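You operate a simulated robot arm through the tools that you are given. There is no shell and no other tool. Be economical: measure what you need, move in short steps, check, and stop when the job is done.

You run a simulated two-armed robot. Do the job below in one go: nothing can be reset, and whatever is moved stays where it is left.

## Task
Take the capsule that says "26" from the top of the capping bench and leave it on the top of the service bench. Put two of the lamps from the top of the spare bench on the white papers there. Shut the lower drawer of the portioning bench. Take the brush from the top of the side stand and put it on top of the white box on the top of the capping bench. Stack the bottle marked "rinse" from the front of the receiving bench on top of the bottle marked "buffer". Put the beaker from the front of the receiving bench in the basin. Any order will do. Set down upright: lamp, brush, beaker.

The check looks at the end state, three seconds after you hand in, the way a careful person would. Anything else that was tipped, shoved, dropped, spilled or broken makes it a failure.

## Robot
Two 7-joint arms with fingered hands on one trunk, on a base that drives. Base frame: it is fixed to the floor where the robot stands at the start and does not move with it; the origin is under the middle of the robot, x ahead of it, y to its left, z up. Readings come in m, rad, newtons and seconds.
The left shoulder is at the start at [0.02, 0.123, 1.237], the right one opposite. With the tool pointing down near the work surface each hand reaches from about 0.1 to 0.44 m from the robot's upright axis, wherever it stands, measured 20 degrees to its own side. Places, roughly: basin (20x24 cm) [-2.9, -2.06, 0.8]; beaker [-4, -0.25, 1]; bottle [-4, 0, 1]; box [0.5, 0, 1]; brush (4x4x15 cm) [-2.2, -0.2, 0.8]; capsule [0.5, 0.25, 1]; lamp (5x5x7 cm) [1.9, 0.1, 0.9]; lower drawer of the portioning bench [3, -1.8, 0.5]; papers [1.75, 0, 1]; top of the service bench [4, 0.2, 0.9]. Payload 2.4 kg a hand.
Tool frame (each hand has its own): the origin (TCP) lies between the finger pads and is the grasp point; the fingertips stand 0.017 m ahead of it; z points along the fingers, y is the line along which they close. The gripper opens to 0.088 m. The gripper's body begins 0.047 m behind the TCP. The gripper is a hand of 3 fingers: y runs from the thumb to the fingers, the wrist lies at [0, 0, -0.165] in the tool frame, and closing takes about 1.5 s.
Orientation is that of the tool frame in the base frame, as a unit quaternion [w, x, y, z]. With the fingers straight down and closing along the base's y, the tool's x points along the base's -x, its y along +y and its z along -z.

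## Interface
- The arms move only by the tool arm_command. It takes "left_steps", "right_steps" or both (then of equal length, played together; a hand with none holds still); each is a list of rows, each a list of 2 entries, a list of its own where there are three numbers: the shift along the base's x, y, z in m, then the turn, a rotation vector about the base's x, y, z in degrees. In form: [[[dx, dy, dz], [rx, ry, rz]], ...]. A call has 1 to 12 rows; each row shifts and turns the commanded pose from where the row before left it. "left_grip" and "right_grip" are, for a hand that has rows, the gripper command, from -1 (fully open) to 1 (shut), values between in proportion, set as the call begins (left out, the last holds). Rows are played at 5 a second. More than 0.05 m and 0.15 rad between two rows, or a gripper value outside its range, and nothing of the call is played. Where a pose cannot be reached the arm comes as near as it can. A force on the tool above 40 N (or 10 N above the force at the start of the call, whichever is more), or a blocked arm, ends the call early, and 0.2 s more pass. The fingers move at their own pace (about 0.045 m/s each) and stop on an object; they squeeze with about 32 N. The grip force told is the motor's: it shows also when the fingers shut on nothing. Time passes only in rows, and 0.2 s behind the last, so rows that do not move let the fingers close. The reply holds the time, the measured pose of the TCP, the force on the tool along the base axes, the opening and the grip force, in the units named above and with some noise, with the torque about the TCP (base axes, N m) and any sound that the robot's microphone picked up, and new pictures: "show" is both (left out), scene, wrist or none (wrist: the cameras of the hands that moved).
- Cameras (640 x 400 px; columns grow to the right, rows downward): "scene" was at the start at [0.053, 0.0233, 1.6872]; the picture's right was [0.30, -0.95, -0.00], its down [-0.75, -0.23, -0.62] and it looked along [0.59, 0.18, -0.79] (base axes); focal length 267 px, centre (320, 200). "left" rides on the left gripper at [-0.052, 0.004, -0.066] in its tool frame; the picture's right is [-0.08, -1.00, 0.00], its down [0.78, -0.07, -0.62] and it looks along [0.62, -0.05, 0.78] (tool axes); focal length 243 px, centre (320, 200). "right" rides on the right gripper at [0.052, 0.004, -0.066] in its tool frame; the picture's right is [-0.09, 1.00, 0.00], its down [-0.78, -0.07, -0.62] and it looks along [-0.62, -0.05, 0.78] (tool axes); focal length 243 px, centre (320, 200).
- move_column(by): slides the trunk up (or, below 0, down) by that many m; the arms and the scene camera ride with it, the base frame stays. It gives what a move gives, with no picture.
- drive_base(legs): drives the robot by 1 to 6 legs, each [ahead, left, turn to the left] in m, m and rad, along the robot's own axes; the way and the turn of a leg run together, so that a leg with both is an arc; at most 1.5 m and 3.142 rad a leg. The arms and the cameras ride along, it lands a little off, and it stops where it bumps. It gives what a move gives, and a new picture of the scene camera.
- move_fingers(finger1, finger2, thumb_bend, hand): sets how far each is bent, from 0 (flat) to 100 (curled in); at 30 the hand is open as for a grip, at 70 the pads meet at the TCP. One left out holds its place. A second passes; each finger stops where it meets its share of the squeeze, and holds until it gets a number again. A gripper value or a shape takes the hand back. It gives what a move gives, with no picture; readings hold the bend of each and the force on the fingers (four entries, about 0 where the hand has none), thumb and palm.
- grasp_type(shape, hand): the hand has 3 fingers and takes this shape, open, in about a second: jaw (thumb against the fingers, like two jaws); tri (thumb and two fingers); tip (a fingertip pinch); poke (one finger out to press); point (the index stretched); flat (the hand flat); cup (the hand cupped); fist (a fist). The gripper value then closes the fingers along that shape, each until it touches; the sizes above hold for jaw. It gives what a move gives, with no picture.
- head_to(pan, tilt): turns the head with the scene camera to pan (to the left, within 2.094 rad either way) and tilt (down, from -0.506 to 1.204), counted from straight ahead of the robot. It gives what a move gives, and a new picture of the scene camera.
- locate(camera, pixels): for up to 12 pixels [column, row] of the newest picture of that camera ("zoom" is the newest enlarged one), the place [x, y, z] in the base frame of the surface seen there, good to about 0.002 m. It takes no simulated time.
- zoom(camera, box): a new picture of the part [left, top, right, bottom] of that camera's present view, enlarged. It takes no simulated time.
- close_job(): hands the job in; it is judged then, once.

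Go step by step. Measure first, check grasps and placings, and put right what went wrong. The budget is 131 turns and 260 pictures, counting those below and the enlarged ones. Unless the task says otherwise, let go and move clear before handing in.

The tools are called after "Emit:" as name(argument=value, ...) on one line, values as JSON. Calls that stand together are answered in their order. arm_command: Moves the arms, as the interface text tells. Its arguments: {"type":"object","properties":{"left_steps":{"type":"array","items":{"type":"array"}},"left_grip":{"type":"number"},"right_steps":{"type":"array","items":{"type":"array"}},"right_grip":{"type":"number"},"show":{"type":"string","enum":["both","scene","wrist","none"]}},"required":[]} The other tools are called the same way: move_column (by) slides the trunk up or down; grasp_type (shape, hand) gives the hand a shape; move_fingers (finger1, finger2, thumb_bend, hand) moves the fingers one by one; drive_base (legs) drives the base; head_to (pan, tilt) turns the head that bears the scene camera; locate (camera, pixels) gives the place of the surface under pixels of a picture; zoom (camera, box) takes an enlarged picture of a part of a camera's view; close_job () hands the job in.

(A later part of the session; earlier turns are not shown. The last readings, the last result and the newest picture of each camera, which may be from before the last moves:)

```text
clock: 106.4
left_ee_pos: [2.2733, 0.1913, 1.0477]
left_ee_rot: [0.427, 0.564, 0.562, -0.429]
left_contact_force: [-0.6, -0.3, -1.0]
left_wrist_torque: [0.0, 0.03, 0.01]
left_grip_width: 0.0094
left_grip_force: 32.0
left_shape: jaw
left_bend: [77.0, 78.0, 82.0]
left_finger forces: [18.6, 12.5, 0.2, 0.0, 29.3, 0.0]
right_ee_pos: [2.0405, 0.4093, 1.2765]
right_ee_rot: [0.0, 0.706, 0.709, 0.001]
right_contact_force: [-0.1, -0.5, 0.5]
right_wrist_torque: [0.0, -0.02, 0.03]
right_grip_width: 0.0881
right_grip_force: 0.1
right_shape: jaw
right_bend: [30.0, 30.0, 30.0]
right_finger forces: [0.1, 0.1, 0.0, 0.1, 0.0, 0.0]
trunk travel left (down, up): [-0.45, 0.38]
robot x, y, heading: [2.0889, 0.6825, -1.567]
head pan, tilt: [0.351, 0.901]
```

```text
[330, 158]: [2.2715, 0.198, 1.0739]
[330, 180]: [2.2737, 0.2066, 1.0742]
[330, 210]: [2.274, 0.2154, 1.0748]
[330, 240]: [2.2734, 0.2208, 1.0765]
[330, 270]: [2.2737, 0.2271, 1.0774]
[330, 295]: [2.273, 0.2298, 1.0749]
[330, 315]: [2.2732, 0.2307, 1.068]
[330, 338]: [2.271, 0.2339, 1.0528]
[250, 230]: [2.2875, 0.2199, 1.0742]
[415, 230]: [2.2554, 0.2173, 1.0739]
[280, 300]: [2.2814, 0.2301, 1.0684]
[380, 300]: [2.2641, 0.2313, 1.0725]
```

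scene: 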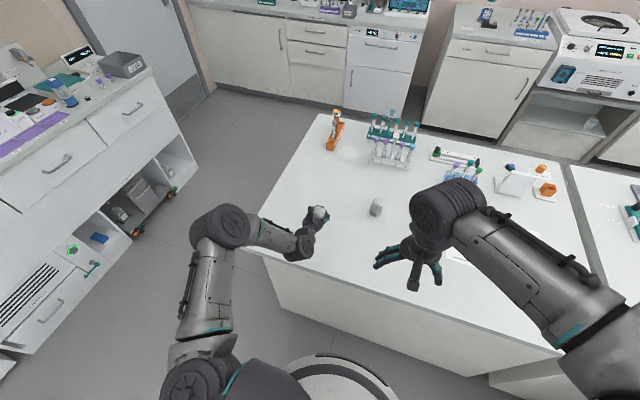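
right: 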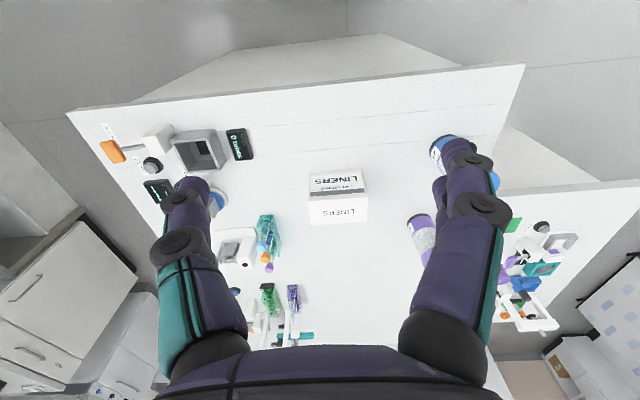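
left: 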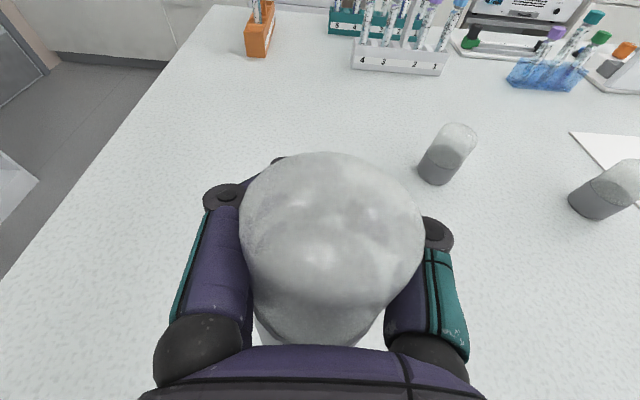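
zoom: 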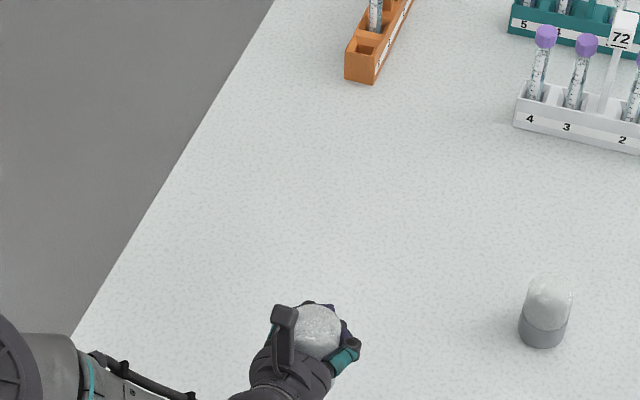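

The lamp top is level (z 1.074–1.077 across), so it's upright with its centre at y≈0.213, 2 cm behind the TCP. I'll retract, move the right hand aside, and shift the base toward the paper.

Emit:
arm_command(left_steps=[[[0, 0.035, 0], [0, 0, 0]], [[0, 0.035, 0], [0, 0, 0]], [[0, 0.03, 0], [0, 0, 0]]], right_steps=[[[-0.03, 0, 0], [0, 0, 0]], [[-0.03, 0, 0], [0, 0, 0]], [[-0.03, 0, 0], [0, 0, 0]]], show="none")

Emit:
drive_base(legs=[[0, -0.46, 0], [0.05, 0, 0]])

Emit:
head_to(pan=0.15, tilt=1.0)

```text
clock: 107.2
left_ee_pos: [2.2734, 0.2907, 1.0469]
left_ee_rot: [0.426, 0.565, 0.561, -0.43]
left_contact_force: [-0.3, 0.0, -0.4]
left_wrist_torque: [-0.01, 0.02, -0.02]
left_grip_width: 0.0093
left_grip_force: 32.0
left_shape: jaw
left_bend: [77.0, 78.0, 82.0]
left_finger forces: [18.4, 12.2, 0.0, 0.0, 30.6, 0.1]
right_ee_pos: [1.9506, 0.4097, 1.2772]
right_ee_rot: [0.0, 0.705, 0.709, 0.0]
right_contact_force: [-0.3, 0.4, -0.5]
right_wrist_torque: [0.02, -0.01, -0.01]
right_grip_width: 0.0878
right_grip_force: 0.0
right_shape: jaw
right_bend: [30.0, 30.0, 30.0]
right_finger forces: [0.1, 0.0, 0.0, 0.1, 0.1, 0.0]
trunk travel left (down, up): [-0.45, 0.38]
robot x, y, heading: [2.0879, 0.6764, -1.564]
head pan, tilt: [0.351, 0.901]
```

```text
clock: 110.4
left_ee_pos: [1.8146, 0.237, 1.0469]
left_ee_rot: [0.426, 0.565, 0.562, -0.429]
left_contact_force: [-0.3, 0.2, 0.1]
left_wrist_torque: [0.01, 0.01, -0.03]
left_grip_width: 0.0091
left_grip_force: 32.1
left_shape: jaw
left_bend: [77.0, 78.0, 82.0]
left_finger forces: [18.5, 12.1, 0.0, 0.0, 30.7, 0.1]
right_ee_pos: [1.4926, 0.3547, 1.2755]
right_ee_rot: [-0.001, 0.705, 0.709, 0.0]
right_contact_force: [1.2, -0.6, 0.1]
right_wrist_torque: [-0.01, 0.0, 0.05]
right_grip_width: 0.0876
right_grip_force: 0.0
right_shape: jaw
right_bend: [30.0, 30.0, 30.0]
right_finger forces: [0.0, 0.0, 0.1, 0.0, 0.1, 0.1]
trunk travel left (down, up): [-0.45, 0.38]
robot x, y, heading: [1.6291, 0.6277, -1.568]
head pan, tilt: [0.351, 0.901]
```

scene: 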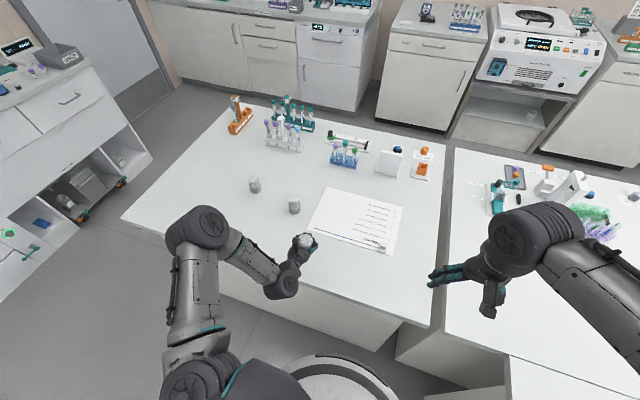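

```text
clock: 111.2
left_ee_pos: [1.8157, 0.2395, 1.0483]
left_ee_rot: [0.428, 0.563, 0.562, -0.429]
left_contact_force: [0.3, -1.0, -0.3]
left_wrist_torque: [-0.04, 0.0, 0.02]
left_grip_width: 0.0092
left_grip_force: 31.7
left_shape: jaw
left_bend: [77.0, 78.0, 82.0]
left_finger forces: [18.4, 12.1, 0.0, 0.0, 30.8, 0.0]
right_ee_pos: [1.494, 0.3575, 1.2764]
right_ee_rot: [-0.001, 0.705, 0.709, -0.001]
right_contact_force: [-0.1, -0.6, 0.3]
right_wrist_torque: [-0.01, -0.02, 0.0]
right_grip_width: 0.0881
right_grip_force: 0.1
right_shape: jaw
right_bend: [30.0, 30.0, 30.0]
right_finger forces: [0.1, 0.1, 0.0, 0.0, 0.0, 0.1]
trunk travel left (down, up): [-0.45, 0.38]
robot x, y, heading: [1.6271, 0.6284, -1.569]
head pan, tilt: [0.15, 1.0]
```

scene: 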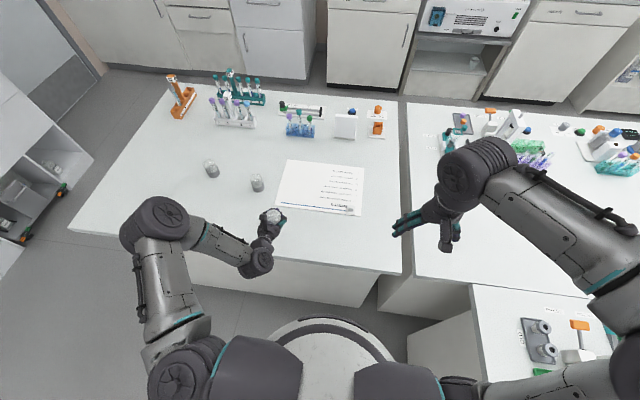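

Emit:
locate(camera="scene", pixels=[[287, 160], [365, 168], [360, 215], [278, 203], [347, 210], [320, 190], [300, 195], [334, 195], [330, 285], [257, 178], [257, 187], [270, 215]])

Emit:
zoom(camera="scene", box=[230, 140, 390, 250])

```text
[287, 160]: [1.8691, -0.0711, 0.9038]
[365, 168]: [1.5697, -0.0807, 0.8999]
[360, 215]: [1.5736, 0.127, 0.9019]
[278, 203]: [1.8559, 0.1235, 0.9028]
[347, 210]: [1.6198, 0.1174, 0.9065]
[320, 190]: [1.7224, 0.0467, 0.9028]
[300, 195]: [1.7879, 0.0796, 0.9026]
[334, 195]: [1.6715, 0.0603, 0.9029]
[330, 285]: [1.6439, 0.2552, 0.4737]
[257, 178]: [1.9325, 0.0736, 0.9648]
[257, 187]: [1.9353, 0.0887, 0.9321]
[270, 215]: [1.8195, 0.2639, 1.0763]
```

```text
3.64 times, centred on (310, 195) of scene
```

zoom: 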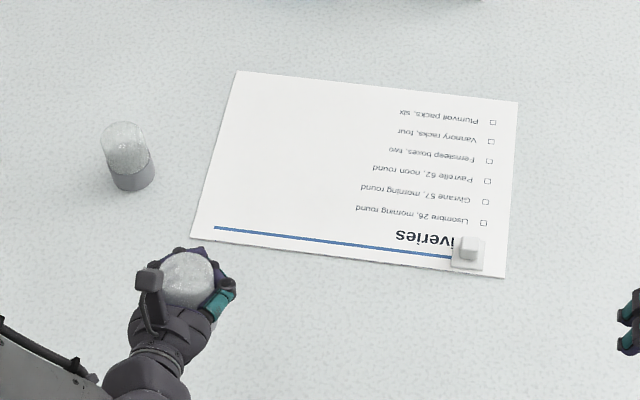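

The paper spans x 1.575–1.862, y -0.08–0.125 at z 0.903, with a weight at (1.62,0.117). I'll edge the base in 4 cm and place lamp 1 at about (1.70, 0.07).

Emit:
drive_base(legs=[[0.04, 0, 0]])

Emit:
arm_command(left_steps=[[[-0.04, 0, 0], [0, 0, 0]], [[-0.04, 0, 0], [0, 0, 0]], [[-0.035, -0.02, 0], [0, 0, 0]], [[0, -0.04, -0.01], [0, 0, 0]], [[0, -0.04, -0.02], [0, 0, 0]], [[0, -0.03, -0.03], [0, 0, 0]], [[0, -0.015, -0.03], [0, 0, 0]]], show="both")

```text
clock: 112.0
left_ee_pos: [1.8146, 0.1959, 1.0464]
left_ee_rot: [0.426, 0.565, 0.562, -0.429]
left_contact_force: [0.2, 0.2, 0.3]
left_wrist_torque: [-0.01, -0.03, 0.01]
left_grip_width: 0.0093
left_grip_force: 32.2
left_shape: jaw
left_bend: [77.0, 78.0, 82.0]
left_finger forces: [18.4, 12.1, 0.1, 0.0, 30.8, 0.0]
right_ee_pos: [1.4934, 0.3163, 1.2763]
right_ee_rot: [-0.001, 0.705, 0.709, 0.0]
right_contact_force: [0.7, -0.4, -0.5]
right_wrist_torque: [0.0, -0.01, -0.01]
right_grip_width: 0.088
right_grip_force: 0.1
right_shape: jaw
right_bend: [30.0, 30.0, 30.0]
right_finger forces: [0.0, 0.1, 0.0, 0.0, 0.0, 0.1]
trunk travel left (down, up): [-0.45, 0.38]
robot x, y, heading: [1.6296, 0.5882, -1.566]
head pan, tilt: [0.15, 1.0]
```

scene: 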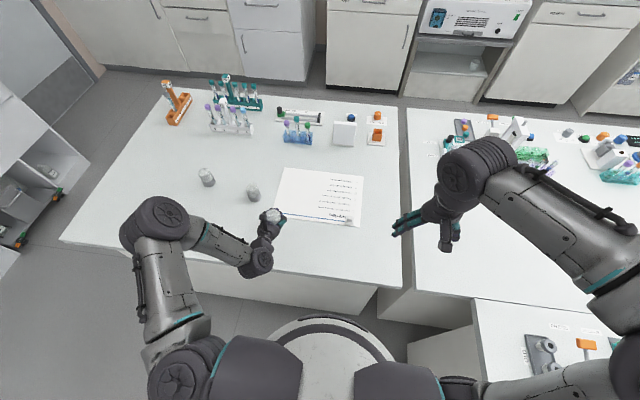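

```text
clock: 113.7
left_ee_pos: [1.6994, 0.0528, 0.9569]
left_ee_rot: [0.426, 0.565, 0.562, -0.429]
left_contact_force: [0.5, 0.2, -1.3]
left_wrist_torque: [-0.01, -0.03, -0.04]
left_grip_width: 0.0085
left_grip_force: 31.5
left_shape: jaw
left_bend: [77.0, 78.0, 82.0]
left_finger forces: [18.1, 11.6, 0.0, 0.0, 34.0, 0.0]
right_ee_pos: [1.4928, 0.3177, 1.2761]
right_ee_rot: [0.0, 0.705, 0.709, 0.0]
right_contact_force: [-0.6, 0.6, 0.2]
right_wrist_torque: [0.0, -0.01, 0.02]
right_grip_width: 0.0879
right_grip_force: 0.1
right_shape: jaw
right_bend: [30.0, 30.0, 30.0]
right_finger forces: [0.1, 0.0, 0.0, 0.0, 0.0, 0.1]
trunk travel left (down, up): [-0.45, 0.38]
robot x, y, heading: [1.6304, 0.5873, -1.565]
head pan, tilt: [0.15, 1.0]
```

scene: 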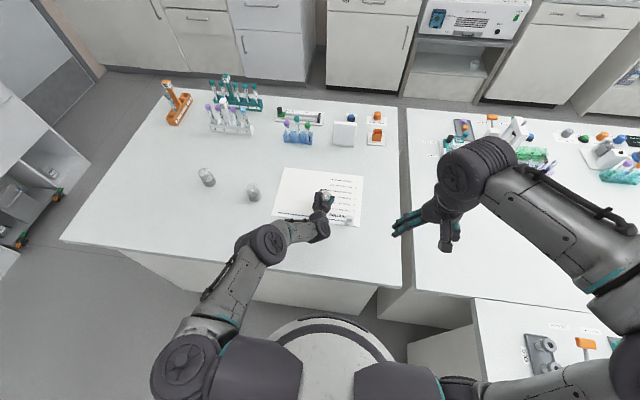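
left: 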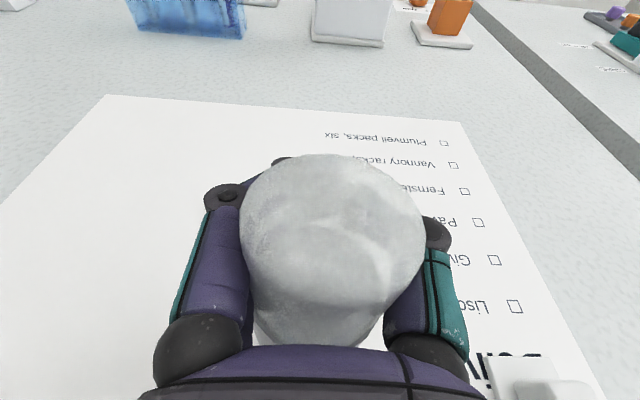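

The lamp is above the paper with about 15 mm left. I'll lower it gently.

Emit:
arm_command(left_steps=[[[0, 0, -0.006], [0, 0, 0]], [[0, 0, -0.005], [0, 0, 0]], [[0, 0, -0.003], [0, 0, 0]], [[0, 0, 0], [0, 0, 0]]], show="none")

```text
clock: 114.7
left_ee_pos: [1.7008, 0.0527, 0.943]
left_ee_rot: [0.426, 0.564, 0.561, -0.43]
left_contact_force: [-0.2, -0.1, -0.8]
left_wrist_torque: [0.03, 0.0, 0.05]
left_grip_width: 0.0088
left_grip_force: 31.9
left_shape: jaw
left_bend: [77.0, 78.0, 82.0]
left_finger forces: [18.3, 11.7, 0.1, 0.1, 34.1, 0.0]
right_ee_pos: [1.4932, 0.317, 1.2768]
right_ee_rot: [0.001, 0.705, 0.709, 0.0]
right_contact_force: [0.3, -0.2, -1.6]
right_wrist_torque: [-0.01, -0.02, -0.02]
right_grip_width: 0.0879
right_grip_force: 0.1
right_shape: jaw
right_bend: [30.0, 30.0, 30.0]
right_finger forces: [0.1, 0.0, 0.1, 0.0, 0.1, 0.0]
trunk travel left (down, up): [-0.45, 0.38]
robot x, y, heading: [1.6289, 0.588, -1.567]
head pan, tilt: [0.15, 1.0]
```

No contact force yet, so about 1 mm remains. I'll lower 1 mm, open, and back out.

Emit:
arm_command(left_steps=[[[0, 0, -0.0015], [0, 0, 0]], [[0, 0, 0], [0, 0, 0]]], show="none")

Emit:
arm_command(left_steps=[[[0, 0, 0], [0, 0, 0]], [[0, 0, 0], [0, 0, 0]], [[0, 0, 0], [0, 0, 0]], [[0, 0, 0], [0, 0, 0]], [[0, 0, 0], [0, 0, 0]], [[0, 0, 0], [0, 0, 0]], [[0, 0.02, 0.001], [0, 0, 0]], [[0, 0.03, 0.002], [0, 0, 0]], [[0, 0.04, 0.01], [0, 0, 0]], [[0, 0.03, 0.03], [0, 0, 0]], [[0, 0, 0.04], [0, 0, 0]]], left_grip=-1, show="both")

```text
clock: 115.2
left_ee_pos: [1.7004, 0.0528, 0.9424]
left_ee_rot: [0.426, 0.565, 0.561, -0.43]
left_contact_force: [-0.6, -0.1, 1.7]
left_wrist_torque: [0.02, 0.02, -0.01]
left_grip_width: 0.0084
left_grip_force: 32.6
left_shape: jaw
left_bend: [77.0, 78.0, 82.0]
left_finger forces: [18.3, 11.8, 0.1, 0.1, 34.1, 0.0]
right_ee_pos: [1.4934, 0.3166, 1.2776]
right_ee_rot: [-0.001, 0.705, 0.709, 0.0]
right_contact_force: [-0.5, 0.0, -0.3]
right_wrist_torque: [0.03, 0.02, 0.03]
right_grip_width: 0.0879
right_grip_force: 0.0
right_shape: jaw
right_bend: [30.0, 30.0, 30.0]
right_finger forces: [0.1, 0.1, 0.0, 0.1, 0.1, 0.1]
trunk travel left (down, up): [-0.45, 0.38]
robot x, y, heading: [1.6325, 0.5882, -1.568]
head pan, tilt: [0.15, 1.0]
```

```text
clock: 117.7
left_ee_pos: [1.7012, 0.1753, 1.0243]
left_ee_rot: [0.427, 0.564, 0.562, -0.429]
left_contact_force: [-0.8, 0.0, 0.7]
left_wrist_torque: [0.01, 0.01, -0.01]
left_grip_width: 0.088
left_grip_force: 0.1
left_shape: jaw
left_bend: [30.0, 30.0, 30.0]
left_finger forces: [0.1, 0.0, 0.0, 0.0, 0.1, 0.0]
right_ee_pos: [1.493, 0.3171, 1.2763]
right_ee_rot: [0.0, 0.705, 0.709, 0.0]
right_contact_force: [0.0, 0.2, 0.4]
right_wrist_torque: [-0.02, 0.0, 0.02]
right_grip_width: 0.088
right_grip_force: 0.0
right_shape: jaw
right_bend: [30.0, 30.0, 30.0]
right_finger forces: [0.0, 0.0, 0.0, 0.0, 0.1, 0.0]
trunk travel left (down, up): [-0.45, 0.38]
robot x, y, heading: [1.6292, 0.5897, -1.566]
head pan, tilt: [0.15, 1.0]
```

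scene: 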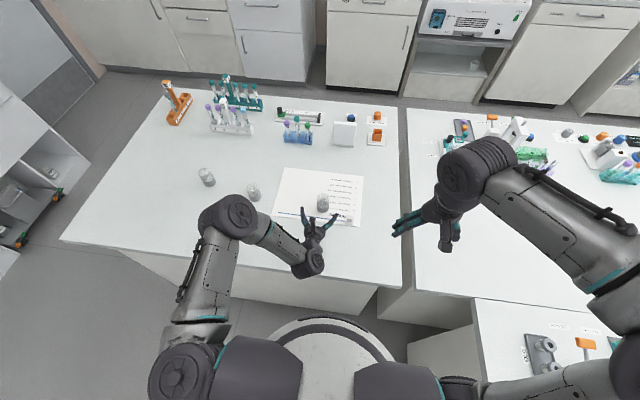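
left: 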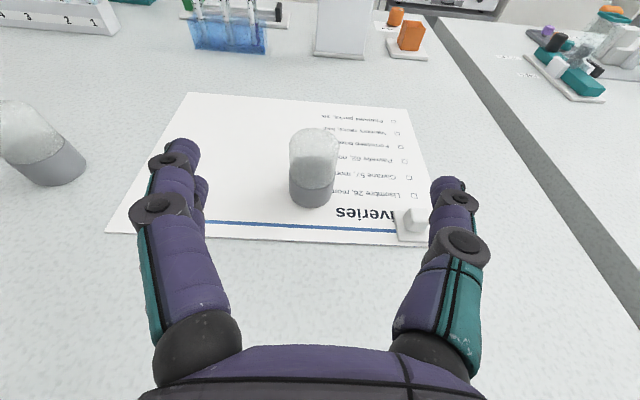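

Lamp 1 stands upright on the paper at (313,165) in the left view. Now I'll shift the base left 12 cm and line up with the lamp near (1.934, 0.066).

Emit:
drive_base(legs=[[0, 0.12, 0]])

Emit:
locate(camera="scene", pixels=[[264, 190], [264, 200], [283, 190], [283, 199], [292, 190]])

```text
clock: 118.9
left_ee_pos: [1.8229, 0.1755, 1.0235]
left_ee_rot: [0.426, 0.564, 0.562, -0.429]
left_contact_force: [0.8, 0.2, 0.6]
left_wrist_torque: [-0.08, -0.01, -0.01]
left_grip_width: 0.0882
left_grip_force: 0.1
left_shape: jaw
left_bend: [30.0, 30.0, 30.0]
left_finger forces: [0.1, 0.0, 0.1, 0.0, 0.0, 0.0]
right_ee_pos: [1.6154, 0.3179, 1.2765]
right_ee_rot: [0.0, 0.705, 0.709, 0.0]
right_contact_force: [0.3, -0.2, 0.3]
right_wrist_torque: [-0.02, 0.03, 0.03]
right_grip_width: 0.0878
right_grip_force: 0.1
right_shape: jaw
right_bend: [30.0, 30.0, 30.0]
right_finger forces: [0.1, 0.1, 0.0, 0.0, 0.0, 0.0]
trunk travel left (down, up): [-0.45, 0.38]
robot x, y, heading: [1.7512, 0.5912, -1.565]
head pan, tilt: [0.15, 1.0]
```

scene: 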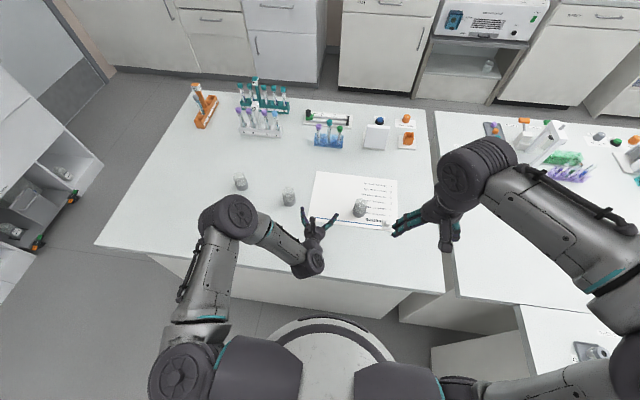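

```text
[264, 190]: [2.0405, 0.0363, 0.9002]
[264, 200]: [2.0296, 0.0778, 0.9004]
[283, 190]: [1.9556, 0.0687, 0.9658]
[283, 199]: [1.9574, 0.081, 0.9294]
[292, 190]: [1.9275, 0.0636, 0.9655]
```

Emit:
arm_command(left_steps=[[[0.04, 0, 0], [0, 0, 0]], [[0.04, 0, 0], [0, 0, 0]], [[0.034, 0, -0.02], [0, 0, 0]], [[0, 0, -0.035], [0, 0, 0]], [[0, -0.02, -0.024], [0, 0, 0]], [[0, -0.03, -0.005], [0, 0, 0]], [[0, -0.02, 0], [0, 0, 0]], [[0, 0, 0], [0, 0, 0]]], show="wrist")

```text
clock: 120.7
left_ee_pos: [1.9362, 0.1035, 0.9401]
left_ee_rot: [0.426, 0.564, 0.562, -0.429]
left_contact_force: [-0.2, -0.1, 0.0]
left_wrist_torque: [-0.01, 0.0, 0.0]
left_grip_width: 0.0879
left_grip_force: 0.1
left_shape: jaw
left_bend: [30.0, 30.0, 30.0]
left_finger forces: [0.1, 0.0, 0.0, 0.0, 0.0, 0.0]
right_ee_pos: [1.6151, 0.3183, 1.276]
right_ee_rot: [0.0, 0.706, 0.709, 0.0]
right_contact_force: [-0.2, -1.0, 0.5]
right_wrist_torque: [0.05, -0.02, 0.0]
right_grip_width: 0.0876
right_grip_force: 0.0
right_shape: jaw
right_bend: [30.0, 30.0, 30.0]
right_finger forces: [0.0, 0.0, 0.1, 0.0, 0.1, 0.1]
trunk travel left (down, up): [-0.45, 0.38]
robot x, y, heading: [1.7511, 0.5885, -1.567]
head pan, tilt: [0.15, 1.0]
```

left: 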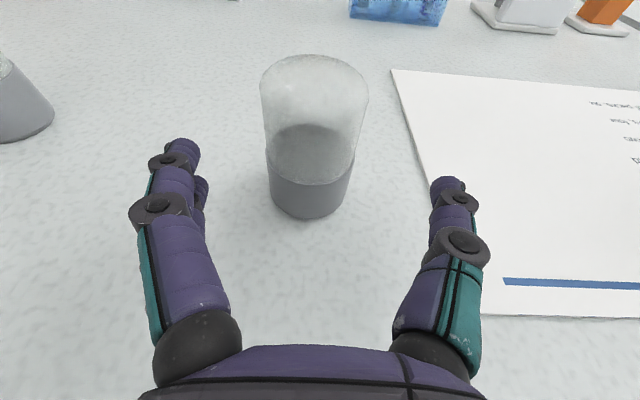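

The lamp is centred at (312,130). I'll advance 3.6 cm, close and lift.

Emit:
arm_command(left_steps=[[[0, -0.02, 0], [0, 0, 0]], [[0, -0.016, -0.001], [0, 0, 0]], [[0, 0, 0], [0, 0, 0]]], show="none")

Emit:
arm_command(left_steps=[[[0, 0, 0], [0, 0, 0]], [[0, 0, 0], [0, 0, 0]], [[0, 0, 0], [0, 0, 0]], [[0, 0, 0], [0, 0, 0]], [[0, 0, 0], [0, 0, 0]], [[0, 0, 0], [0, 0, 0]], [[0, 0, 0], [0, 0, 0]], [[0, 0, 0], [0, 0, 0]], [[0, 0, 0.03], [0, 0, 0]], [[0, 0, 0.03], [0, 0, 0]]], left_grip=1, show="wrist")

Emit:
locate(camera="left", pixels=[[330, 165], [330, 180], [330, 210], [330, 240], [330, 270], [330, 295], [330, 315], [330, 338], [260, 230], [400, 230]])

```text
clock: 121.5
left_ee_pos: [1.9367, 0.0691, 0.9388]
left_ee_rot: [0.427, 0.563, 0.562, -0.43]
left_contact_force: [-0.3, 0.7, -0.3]
left_wrist_torque: [0.05, 0.01, 0.0]
left_grip_width: 0.0882
left_grip_force: 0.1
left_shape: jaw
left_bend: [30.0, 30.0, 30.0]
left_finger forces: [0.0, 0.0, 0.0, 0.0, 0.0, 0.1]
right_ee_pos: [1.6144, 0.3179, 1.2751]
right_ee_rot: [0.0, 0.706, 0.708, 0.001]
right_contact_force: [-0.5, -0.3, 0.7]
right_wrist_torque: [0.0, 0.03, -0.01]
right_grip_width: 0.0878
right_grip_force: 0.0
right_shape: jaw
right_bend: [30.0, 30.0, 30.0]
right_finger forces: [0.1, 0.0, 0.0, 0.0, 0.0, 0.1]
trunk travel left (down, up): [-0.45, 0.38]
robot x, y, heading: [1.753, 0.5894, -1.568]
head pan, tilt: [0.15, 1.0]
```

```text
clock: 123.7
left_ee_pos: [1.9367, 0.0676, 0.9975]
left_ee_rot: [0.426, 0.565, 0.561, -0.43]
left_contact_force: [-0.4, 2.3, -0.3]
left_wrist_torque: [0.0, 0.0, 0.0]
left_grip_width: 0.0094
left_grip_force: 32.3
left_shape: jaw
left_bend: [77.0, 78.0, 81.0]
left_finger forces: [19.1, 18.1, 0.0, 0.1, 36.8, 0.0]
right_ee_pos: [1.6147, 0.3164, 1.2771]
right_ee_rot: [0.0, 0.706, 0.709, 0.0]
right_contact_force: [0.9, -0.9, -0.2]
right_wrist_torque: [0.0, -0.01, 0.02]
right_grip_width: 0.0877
right_grip_force: 0.0
right_shape: jaw
right_bend: [30.0, 30.0, 30.0]
right_finger forces: [0.0, 0.1, 0.1, 0.1, 0.0, 0.0]
trunk travel left (down, up): [-0.45, 0.38]
robot x, y, heading: [1.7512, 0.5927, -1.565]
head pan, tilt: [0.15, 1.0]
```

left: 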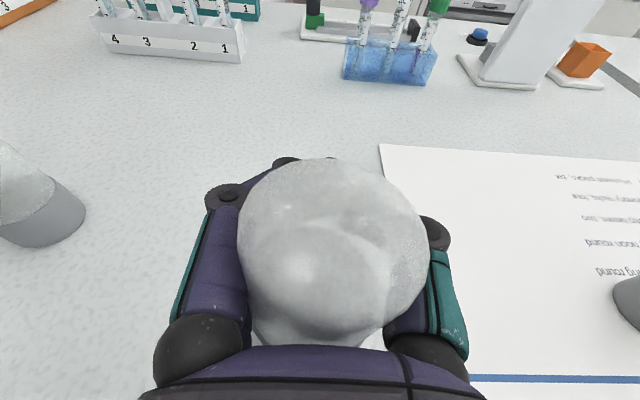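

```text
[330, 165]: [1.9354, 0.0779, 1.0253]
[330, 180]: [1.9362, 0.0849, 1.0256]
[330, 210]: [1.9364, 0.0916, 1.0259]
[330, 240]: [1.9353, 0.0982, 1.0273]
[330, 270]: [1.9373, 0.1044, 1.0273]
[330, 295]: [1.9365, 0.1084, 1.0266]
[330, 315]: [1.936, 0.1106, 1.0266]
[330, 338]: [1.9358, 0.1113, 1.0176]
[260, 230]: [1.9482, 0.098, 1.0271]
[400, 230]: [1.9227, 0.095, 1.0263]
```

The lamp is upright again (top level at z 1.026), centred 2.5 cm behind the TCP. I'll move it to about (1.805, 0.07) and lower.

Emit:
arm_command(left_steps=[[[-0.035, 0, 0.01], [0, 0, 0]], [[-0.035, 0, 0], [0, 0, 0]], [[-0.035, -0.01, 0], [0, 0, 0]], [[-0.026, -0.013, 0], [0, 0, 0]], [[0, 0, -0.02], [0, 0, 0]], [[0, 0, -0.02], [0, 0, 0]], [[0, 0, -0.014], [0, 0, 0]], [[0, 0, -0.008], [0, 0, 0]], [[0, 0, 0], [0, 0, 0]]], show="wrist")

```text
clock: 125.7
left_ee_pos: [1.8038, 0.0464, 0.9457]
left_ee_rot: [0.426, 0.565, 0.561, -0.43]
left_contact_force: [0.0, 0.9, -0.1]
left_wrist_torque: [-0.02, 0.01, -0.03]
left_grip_width: 0.0089
left_grip_force: 31.8
left_shape: jaw
left_bend: [77.0, 78.0, 81.0]
left_finger forces: [19.0, 17.9, 0.1, 0.1, 38.8, 0.0]
right_ee_pos: [1.6141, 0.3176, 1.277]
right_ee_rot: [-0.001, 0.706, 0.709, 0.0]
right_contact_force: [-0.5, -0.2, -0.4]
right_wrist_torque: [0.0, -0.01, 0.03]
right_grip_width: 0.0878
right_grip_force: 0.0
right_shape: jaw
right_bend: [30.0, 30.0, 30.0]
right_finger forces: [0.0, 0.0, 0.1, 0.0, 0.0, 0.1]
trunk travel left (down, up): [-0.45, 0.38]
robot x, y, heading: [1.7506, 0.5872, -1.566]
head pan, tilt: [0.15, 1.0]
```

left: 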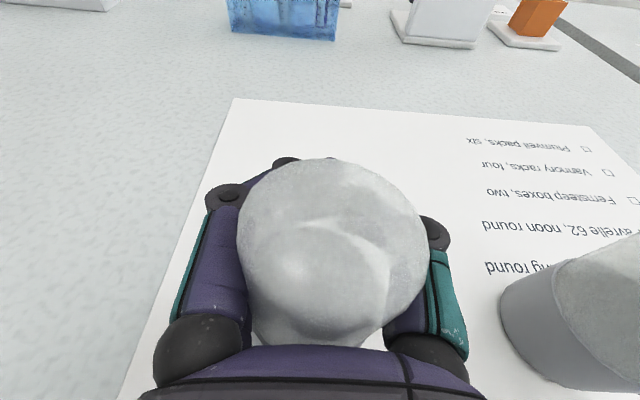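

Thumb clearance to lamp 1 is a bit slim, so I'll shift 1 cm away, lower 3.5 mm, and release.

Emit:
arm_command(left_steps=[[[0.01, 0, 0], [0, 0, 0]], [[0, 0, -0.002], [0, 0, 0]], [[0, 0, -0.0015], [0, 0, 0]], [[0, 0, 0], [0, 0, 0]]], show="none")

Emit:
arm_command(left_steps=[[[0, 0, 0], [0, 0, 0]], [[0, 0, 0], [0, 0, 0]], [[0, 0, 0], [0, 0, 0]], [[0, 0, 0], [0, 0, 0]], [[0, 0, 0], [0, 0, 0]], [[0, 0, 0], [0, 0, 0]], [[0, 0.02, 0.001], [0, 0, 0]], [[0, 0.03, 0.002], [0, 0, 0]], [[0, 0.04, 0.01], [0, 0, 0]], [[0, 0.03, 0.03], [0, 0, 0]], [[0, 0.02, 0.04], [0, 0, 0]]], left_grip=-1, show="both")

```text
clock: 126.7
left_ee_pos: [1.815, 0.0459, 0.9425]
left_ee_rot: [0.426, 0.565, 0.56, -0.431]
left_contact_force: [0.7, 0.6, -0.8]
left_wrist_torque: [0.01, 0.03, -0.01]
left_grip_width: 0.009
left_grip_force: 32.0
left_shape: jaw
left_bend: [77.0, 78.0, 81.0]
left_finger forces: [19.1, 18.0, 0.0, 0.0, 38.9, 0.2]
right_ee_pos: [1.6138, 0.3178, 1.2768]
right_ee_rot: [-0.001, 0.706, 0.708, 0.0]
right_contact_force: [0.2, 0.8, -0.4]
right_wrist_torque: [0.02, 0.0, 0.02]
right_grip_width: 0.0878
right_grip_force: 0.1
right_shape: jaw
right_bend: [30.0, 30.0, 30.0]
right_finger forces: [0.1, 0.1, 0.0, 0.0, 0.1, 0.1]
trunk travel left (down, up): [-0.45, 0.38]
robot x, y, heading: [1.7481, 0.5896, -1.566]
head pan, tilt: [0.15, 1.0]
```

```text
clock: 129.1
left_ee_pos: [1.8133, 0.1859, 1.0257]
left_ee_rot: [0.427, 0.564, 0.561, -0.43]
left_contact_force: [0.5, 0.5, -0.1]
left_wrist_torque: [-0.02, 0.04, 0.0]
left_grip_width: 0.0879
left_grip_force: 0.0
left_shape: jaw
left_bend: [30.0, 30.0, 30.0]
left_finger forces: [0.0, 0.1, 0.0, 0.1, 0.0, 0.0]
right_ee_pos: [1.6146, 0.3174, 1.2765]
right_ee_rot: [0.0, 0.705, 0.709, 0.0]
right_contact_force: [0.1, 0.7, 0.6]
right_wrist_torque: [0.0, -0.02, 0.02]
right_grip_width: 0.0881
right_grip_force: 0.0
right_shape: jaw
right_bend: [30.0, 30.0, 30.0]
right_finger forces: [0.1, 0.0, 0.0, 0.0, 0.0, 0.0]
trunk travel left (down, up): [-0.45, 0.38]
robot x, y, heading: [1.7506, 0.5901, -1.566]
head pan, tilt: [0.15, 1.0]
```

scene: 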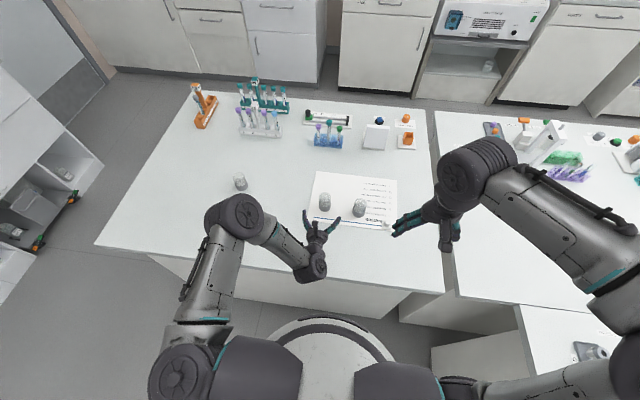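
left: 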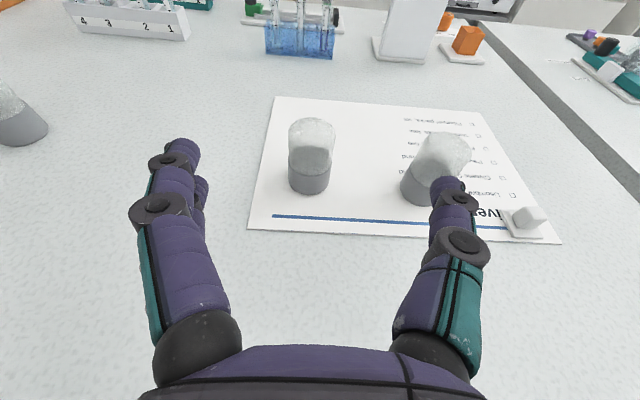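

Both lamps stand upright on the paper (left view (312,155), (436,165)). Next I need the layout behind the start position, so I'll retract and look along -x.

Emit:
head_to(pan=-1.6, tilt=0.25)

```text
clock: 130.9
left_ee_pos: [1.8119, 0.1859, 1.026]
left_ee_rot: [0.427, 0.564, 0.562, -0.429]
left_contact_force: [0.3, 0.1, 0.3]
left_wrist_torque: [0.01, -0.03, -0.01]
left_grip_width: 0.0879
left_grip_force: 0.2
left_shape: jaw
left_bend: [30.0, 30.0, 30.0]
left_finger forces: [0.1, 0.0, 0.1, 0.0, 0.0, 0.0]
right_ee_pos: [1.6148, 0.3174, 1.2755]
right_ee_rot: [-0.001, 0.706, 0.708, 0.001]
right_contact_force: [0.2, 0.7, 0.1]
right_wrist_torque: [0.02, -0.02, 0.01]
right_grip_width: 0.088
right_grip_force: 0.1
right_shape: jaw
right_bend: [30.0, 30.0, 30.0]
right_finger forces: [0.1, 0.0, 0.0, 0.0, 0.0, 0.0]
trunk travel left (down, up): [-0.45, 0.38]
robot x, y, heading: [1.7509, 0.5874, -1.571]
head pan, tilt: [-1.6, 0.25]
```

scene: 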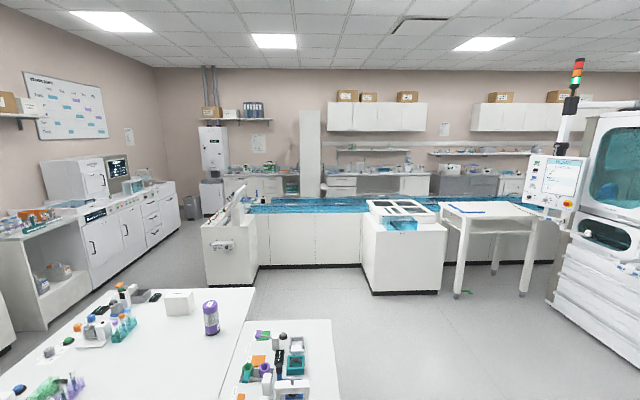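

Emit:
locate(camera="scene", pixels=[[210, 285], [258, 262], [360, 262], [375, 290], [205, 235], [248, 190], [185, 220], [200, 205], [170, 240], [222, 205], [262, 178], [390, 172]])

Emit:
zoom(camera="scene", box=[160, 110, 460, 300])

```text
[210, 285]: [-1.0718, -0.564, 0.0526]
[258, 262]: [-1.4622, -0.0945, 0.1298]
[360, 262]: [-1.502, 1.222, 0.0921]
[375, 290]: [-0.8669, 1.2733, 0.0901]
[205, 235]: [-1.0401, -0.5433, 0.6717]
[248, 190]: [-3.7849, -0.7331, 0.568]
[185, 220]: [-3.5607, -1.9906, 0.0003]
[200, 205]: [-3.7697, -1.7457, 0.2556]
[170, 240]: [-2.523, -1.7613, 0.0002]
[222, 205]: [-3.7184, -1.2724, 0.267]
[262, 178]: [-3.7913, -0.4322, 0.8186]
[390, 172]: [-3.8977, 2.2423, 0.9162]
```

```text
2.11 times, centred on (310, 205) of scene
```

zoom: 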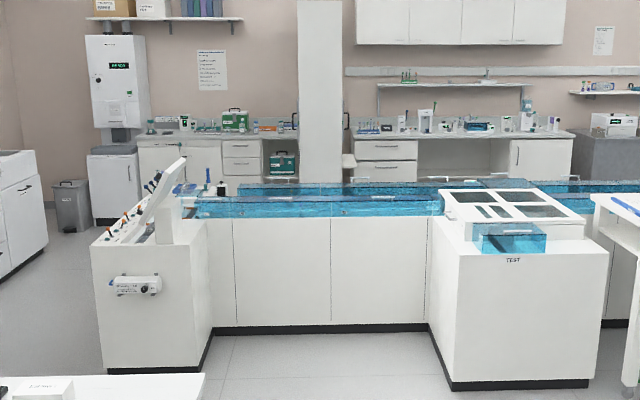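

Emit:
head_to(pan=2.09, tilt=0.5)

Emit:
locate(camera="scene", pixels=[[20, 390], [60, 390], [100, 390], [150, 390], [10, 300], [80, 330], [40, 350], [120, 330]])

```text
clock: 133.9
left_ee_pos: [1.8136, 0.1843, 1.0261]
left_ee_rot: [0.426, 0.564, 0.561, -0.43]
left_contact_force: [0.2, 0.0, 1.4]
left_wrist_torque: [-0.02, 0.0, 0.01]
left_grip_width: 0.0879
left_grip_force: 0.0
left_shape: jaw
left_bend: [30.0, 30.0, 30.0]
left_finger forces: [0.0, 0.1, 0.1, 0.1, 0.1, 0.0]
right_ee_pos: [1.6148, 0.3175, 1.2761]
right_ee_rot: [0.0, 0.706, 0.708, 0.0]
right_contact_force: [-1.0, 0.4, -1.1]
right_wrist_torque: [-0.01, -0.04, -0.01]
right_grip_width: 0.0878
right_grip_force: 0.0
right_shape: jaw
right_bend: [30.0, 30.0, 30.0]
right_finger forces: [0.0, 0.0, 0.0, 0.0, 0.0, 0.0]
trunk travel left (down, up): [-0.45, 0.38]
robot x, y, heading: [1.7495, 0.588, -1.571]
head pan, tilt: [2.089, 0.499]
```

scene: 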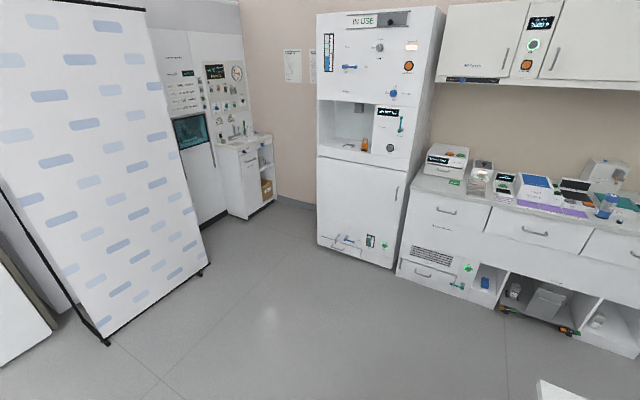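

```text
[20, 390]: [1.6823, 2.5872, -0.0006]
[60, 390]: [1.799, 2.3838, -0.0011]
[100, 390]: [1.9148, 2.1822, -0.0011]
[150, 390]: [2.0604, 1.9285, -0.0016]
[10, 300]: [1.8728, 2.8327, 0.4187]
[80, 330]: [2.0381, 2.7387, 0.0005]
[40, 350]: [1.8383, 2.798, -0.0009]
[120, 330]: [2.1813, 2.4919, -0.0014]
```

The way is clear (the screen is at y>2.5). I'll retract the left hand and drive around the front of the capping bench to the aisle.

Emit:
arm_command(left_steps=[[[0, 0.02, 0.03], [0, 0, 0]], [[0, 0.02, 0.03], [0, 0, 0]]], show="none")

Emit:
drive_base(legs=[[-0.66, 0, 0], [0, 0, -1.571], [1.5, 0, 0], [0.52, 0, 0], [0, 1.5, 0], [0, 0.85, 0]])

```text
clock: 134.5
left_ee_pos: [1.8134, 0.2255, 1.0875]
left_ee_rot: [0.427, 0.565, 0.561, -0.429]
left_contact_force: [-0.5, -0.1, -0.3]
left_wrist_torque: [0.01, -0.02, 0.01]
left_grip_width: 0.0881
left_grip_force: 0.0
left_shape: jaw
left_bend: [30.0, 30.0, 30.0]
left_finger forces: [0.1, 0.1, 0.0, 0.1, 0.1, 0.0]
right_ee_pos: [1.6126, 0.3183, 1.2759]
right_ee_rot: [0.001, 0.706, 0.708, 0.0]
right_contact_force: [-1.0, -0.6, 0.2]
right_wrist_torque: [-0.02, 0.02, 0.03]
right_grip_width: 0.0881
right_grip_force: 0.1
right_shape: jaw
right_bend: [30.0, 30.0, 30.0]
right_finger forces: [0.0, 0.0, 0.0, 0.0, 0.0, 0.0]
trunk travel left (down, up): [-0.45, 0.38]
robot x, y, heading: [1.751, 0.5906, -1.569]
head pan, tilt: [2.089, 0.499]
```

```text
clock: 162.8
left_ee_pos: [-0.6515, -1.1672, 1.0871]
left_ee_rot: [-0.003, 0.796, -0.002, -0.605]
left_contact_force: [0.7, -0.3, -0.1]
left_wrist_torque: [0.02, -0.01, 0.02]
left_grip_width: 0.0881
left_grip_force: 0.1
left_shape: jaw
left_bend: [30.0, 30.0, 30.0]
left_finger forces: [0.1, 0.0, 0.1, 0.0, 0.0, 0.0]
right_ee_pos: [-0.5593, -0.9677, 1.2773]
right_ee_rot: [0.0, 1.0, 0.002, 0.0]
right_contact_force: [-0.4, 0.1, -0.3]
right_wrist_torque: [-0.01, -0.03, 0.03]
right_grip_width: 0.0881
right_grip_force: 0.0
right_shape: jaw
right_bend: [30.0, 30.0, 30.0]
right_finger forces: [0.0, 0.0, 0.0, 0.0, 0.0, 0.1]
trunk travel left (down, up): [-0.45, 0.38]
robot x, y, heading: [-0.2878, -1.1043, -3.134]
head pan, tilt: [2.089, 0.499]
```

scene: 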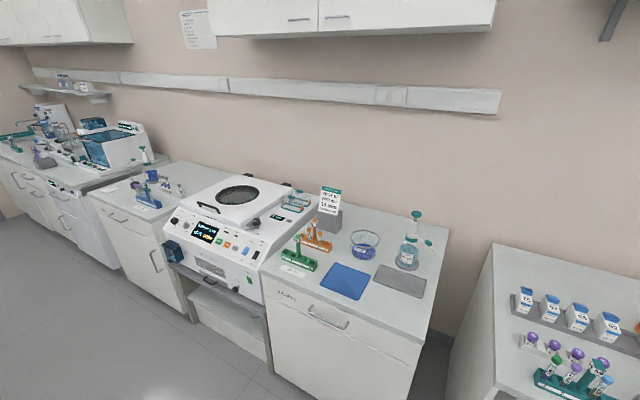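

I'm in the aisle at (-0.29,-1.10), facing -x. I'll look ahead toward the side stand.

Emit:
head_to(pan=-0.35, tilt=0.35)

Emit:
locate(camera="scene", pixels=[[320, 200], [300, 250], [250, 250], [200, 300]])

```text
clock: 165.0
left_ee_pos: [-0.6524, -1.1653, 1.0866]
left_ee_rot: [-0.002, 0.796, -0.002, -0.606]
left_contact_force: [0.4, 0.6, -0.9]
left_wrist_torque: [-0.01, 0.03, 0.01]
left_grip_width: 0.0878
left_grip_force: 0.0
left_shape: jaw
left_bend: [30.0, 30.0, 30.0]
left_finger forces: [0.0, 0.0, 0.0, 0.0, 0.1, 0.0]
right_ee_pos: [-0.5585, -0.9666, 1.2766]
right_ee_rot: [0.0, 1.0, 0.002, 0.0]
right_contact_force: [-0.7, 1.2, 0.3]
right_wrist_torque: [-0.01, -0.02, -0.01]
right_grip_width: 0.088
right_grip_force: 0.0
right_shape: jaw
right_bend: [30.0, 30.0, 30.0]
right_finger forces: [0.1, 0.1, 0.1, 0.0, 0.0, 0.0]
trunk travel left (down, up): [-0.45, 0.38]
robot x, y, heading: [-0.2862, -1.1047, -3.138]
head pan, tilt: [-0.351, 0.351]
```

scene: 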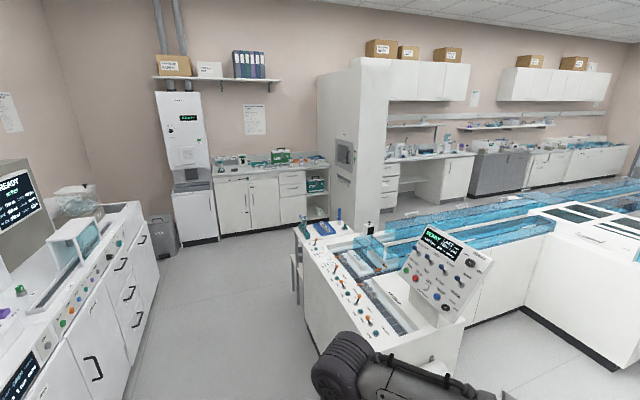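

```text
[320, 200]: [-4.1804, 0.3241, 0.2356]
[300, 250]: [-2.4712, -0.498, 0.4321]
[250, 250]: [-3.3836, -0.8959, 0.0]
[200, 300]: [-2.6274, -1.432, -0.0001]
```

Emit:
zoom(camera="scene", box=[270, 180, 430, 290])

Emit:
zoom(camera="scene", box=[200, 130, 340, 240])

Emit:
locate(camera="scene", pixels=[[310, 236], [297, 234], [339, 216], [339, 226], [317, 215], [326, 228], [349, 232], [300, 258], [310, 220], [370, 222], [365, 235]])

```text
3.64 times, centred on (350, 235) of scene
```

zoom: 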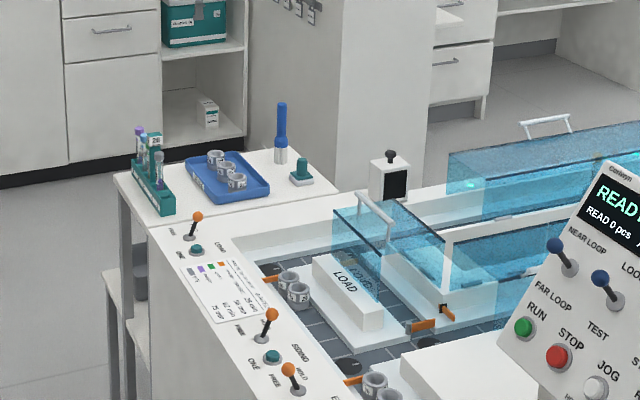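

```text
3.64 times, centred on (270, 185) of scene
```

zoom: 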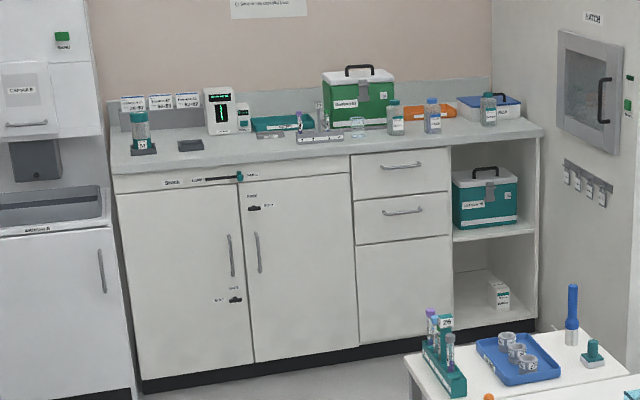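

```text
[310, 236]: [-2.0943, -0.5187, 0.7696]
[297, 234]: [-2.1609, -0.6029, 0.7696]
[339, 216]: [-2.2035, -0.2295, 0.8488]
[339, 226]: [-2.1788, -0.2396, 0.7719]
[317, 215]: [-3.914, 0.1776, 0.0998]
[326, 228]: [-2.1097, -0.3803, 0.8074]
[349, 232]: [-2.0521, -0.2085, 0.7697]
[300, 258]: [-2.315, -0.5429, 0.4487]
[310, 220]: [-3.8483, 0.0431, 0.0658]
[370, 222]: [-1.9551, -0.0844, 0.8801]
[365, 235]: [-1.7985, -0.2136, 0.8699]
```

The brush (blue handle, white bristles) stands upright on the side stand at about (-2.21,-0.23), z 0.77–0.92. I'll do the receiving bench first, so I'll drive into the space in front of it.

Emit:
drive_base(legs=[[1.5, 0, 0], [1.35, 0, 0], [0, -0.7, 0]])

Emit:
head_to(pan=0.0, tilt=0.6)

```text
clock: 182.2
left_ee_pos: [-3.4961, -0.4764, 1.0873]
left_ee_rot: [-0.003, 0.796, -0.003, -0.605]
left_contact_force: [0.4, 0.2, 0.4]
left_wrist_torque: [-0.01, 0.01, 0.05]
left_grip_width: 0.088
left_grip_force: 0.0
left_shape: jaw
left_bend: [30.0, 30.0, 30.0]
left_finger forces: [0.0, 0.0, 0.0, 0.1, 0.0, 0.0]
right_ee_pos: [-3.4037, -0.2777, 1.2766]
right_ee_rot: [0.0, 1.0, 0.0, 0.0]
right_contact_force: [0.4, 0.5, -0.7]
right_wrist_torque: [0.02, 0.01, 0.0]
right_grip_width: 0.088
right_grip_force: 0.1
right_shape: jaw
right_bend: [30.0, 30.0, 30.0]
right_finger forces: [0.0, 0.0, 0.1, 0.0, 0.0, 0.0]
trunk travel left (down, up): [-0.45, 0.38]
robot x, y, heading: [-3.1321, -0.4175, -3.144]
head pan, tilt: [-0.351, 0.351]
```

scene: 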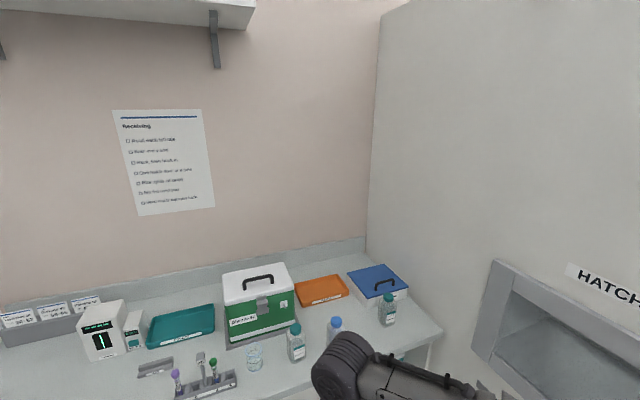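

```text
clock: 183.1
left_ee_pos: [-3.4971, -0.4781, 1.0876]
left_ee_rot: [-0.004, 0.796, -0.004, -0.605]
left_contact_force: [1.2, 1.0, 0.2]
left_wrist_torque: [0.01, 0.02, 0.01]
left_grip_width: 0.0878
left_grip_force: 0.0
left_shape: jaw
left_bend: [30.0, 30.0, 30.0]
left_finger forces: [0.0, 0.0, 0.1, 0.0, 0.0, 0.0]
right_ee_pos: [-3.403, -0.2784, 1.2769]
right_ee_rot: [0.001, 1.0, 0.0, 0.0]
right_contact_force: [0.2, -0.5, 0.9]
right_wrist_torque: [0.0, -0.04, 0.01]
right_grip_width: 0.0879
right_grip_force: 0.0
right_shape: jaw
right_bend: [30.0, 30.0, 30.0]
right_finger forces: [0.1, 0.0, 0.0, 0.0, 0.0, 0.1]
trunk travel left (down, up): [-0.45, 0.38]
robot x, y, heading: [-3.1331, -0.4154, -3.144]
head pan, tilt: [0.0, 0.6]
```

scene: 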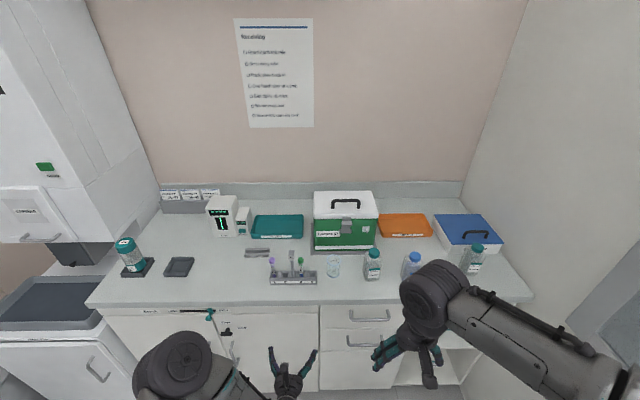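

Emit:
zoom(camera="scene", box=[310, 230, 420, 300])

Emit:
zoom(camera="scene", box=[430, 210, 530, 300])

Emit:
locate(camera="scene", pixels=[[333, 257], [333, 270], [373, 252], [373, 272], [414, 256], [414, 270], [477, 247], [475, 265], [340, 300], [350, 290], [333, 283], [470, 285]])

```text
5.71 times, centred on (365, 265) of scene
```

zoom: 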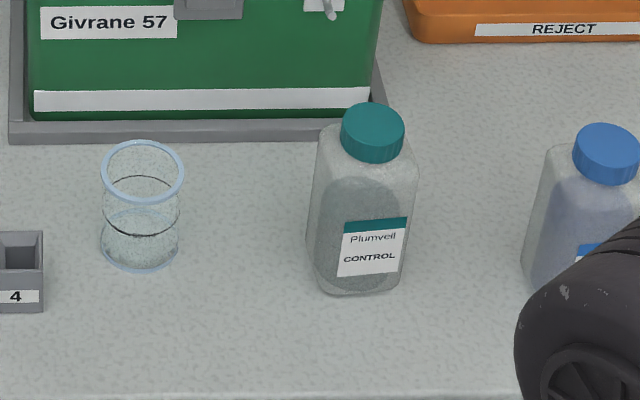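

```text
4.44 times, centred on (480, 255) of scene
```

zoom: 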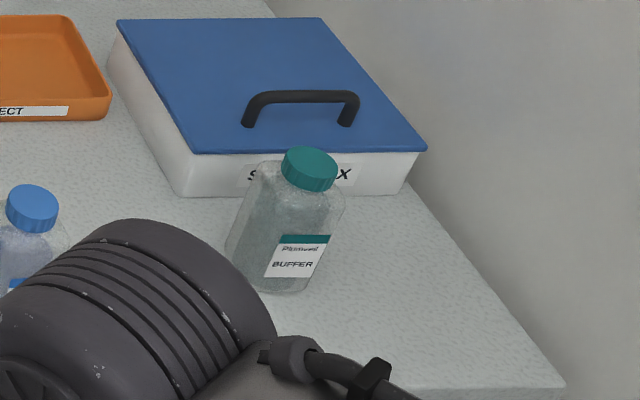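

```text
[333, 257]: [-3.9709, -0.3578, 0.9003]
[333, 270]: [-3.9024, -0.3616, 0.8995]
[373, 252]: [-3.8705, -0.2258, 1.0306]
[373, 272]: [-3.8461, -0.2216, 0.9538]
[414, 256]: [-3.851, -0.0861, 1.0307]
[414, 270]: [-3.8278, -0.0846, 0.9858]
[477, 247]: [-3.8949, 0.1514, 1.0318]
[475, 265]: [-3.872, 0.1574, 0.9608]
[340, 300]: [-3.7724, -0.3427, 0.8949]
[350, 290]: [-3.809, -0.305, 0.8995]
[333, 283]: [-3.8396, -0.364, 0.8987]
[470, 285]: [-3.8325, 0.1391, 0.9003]
```

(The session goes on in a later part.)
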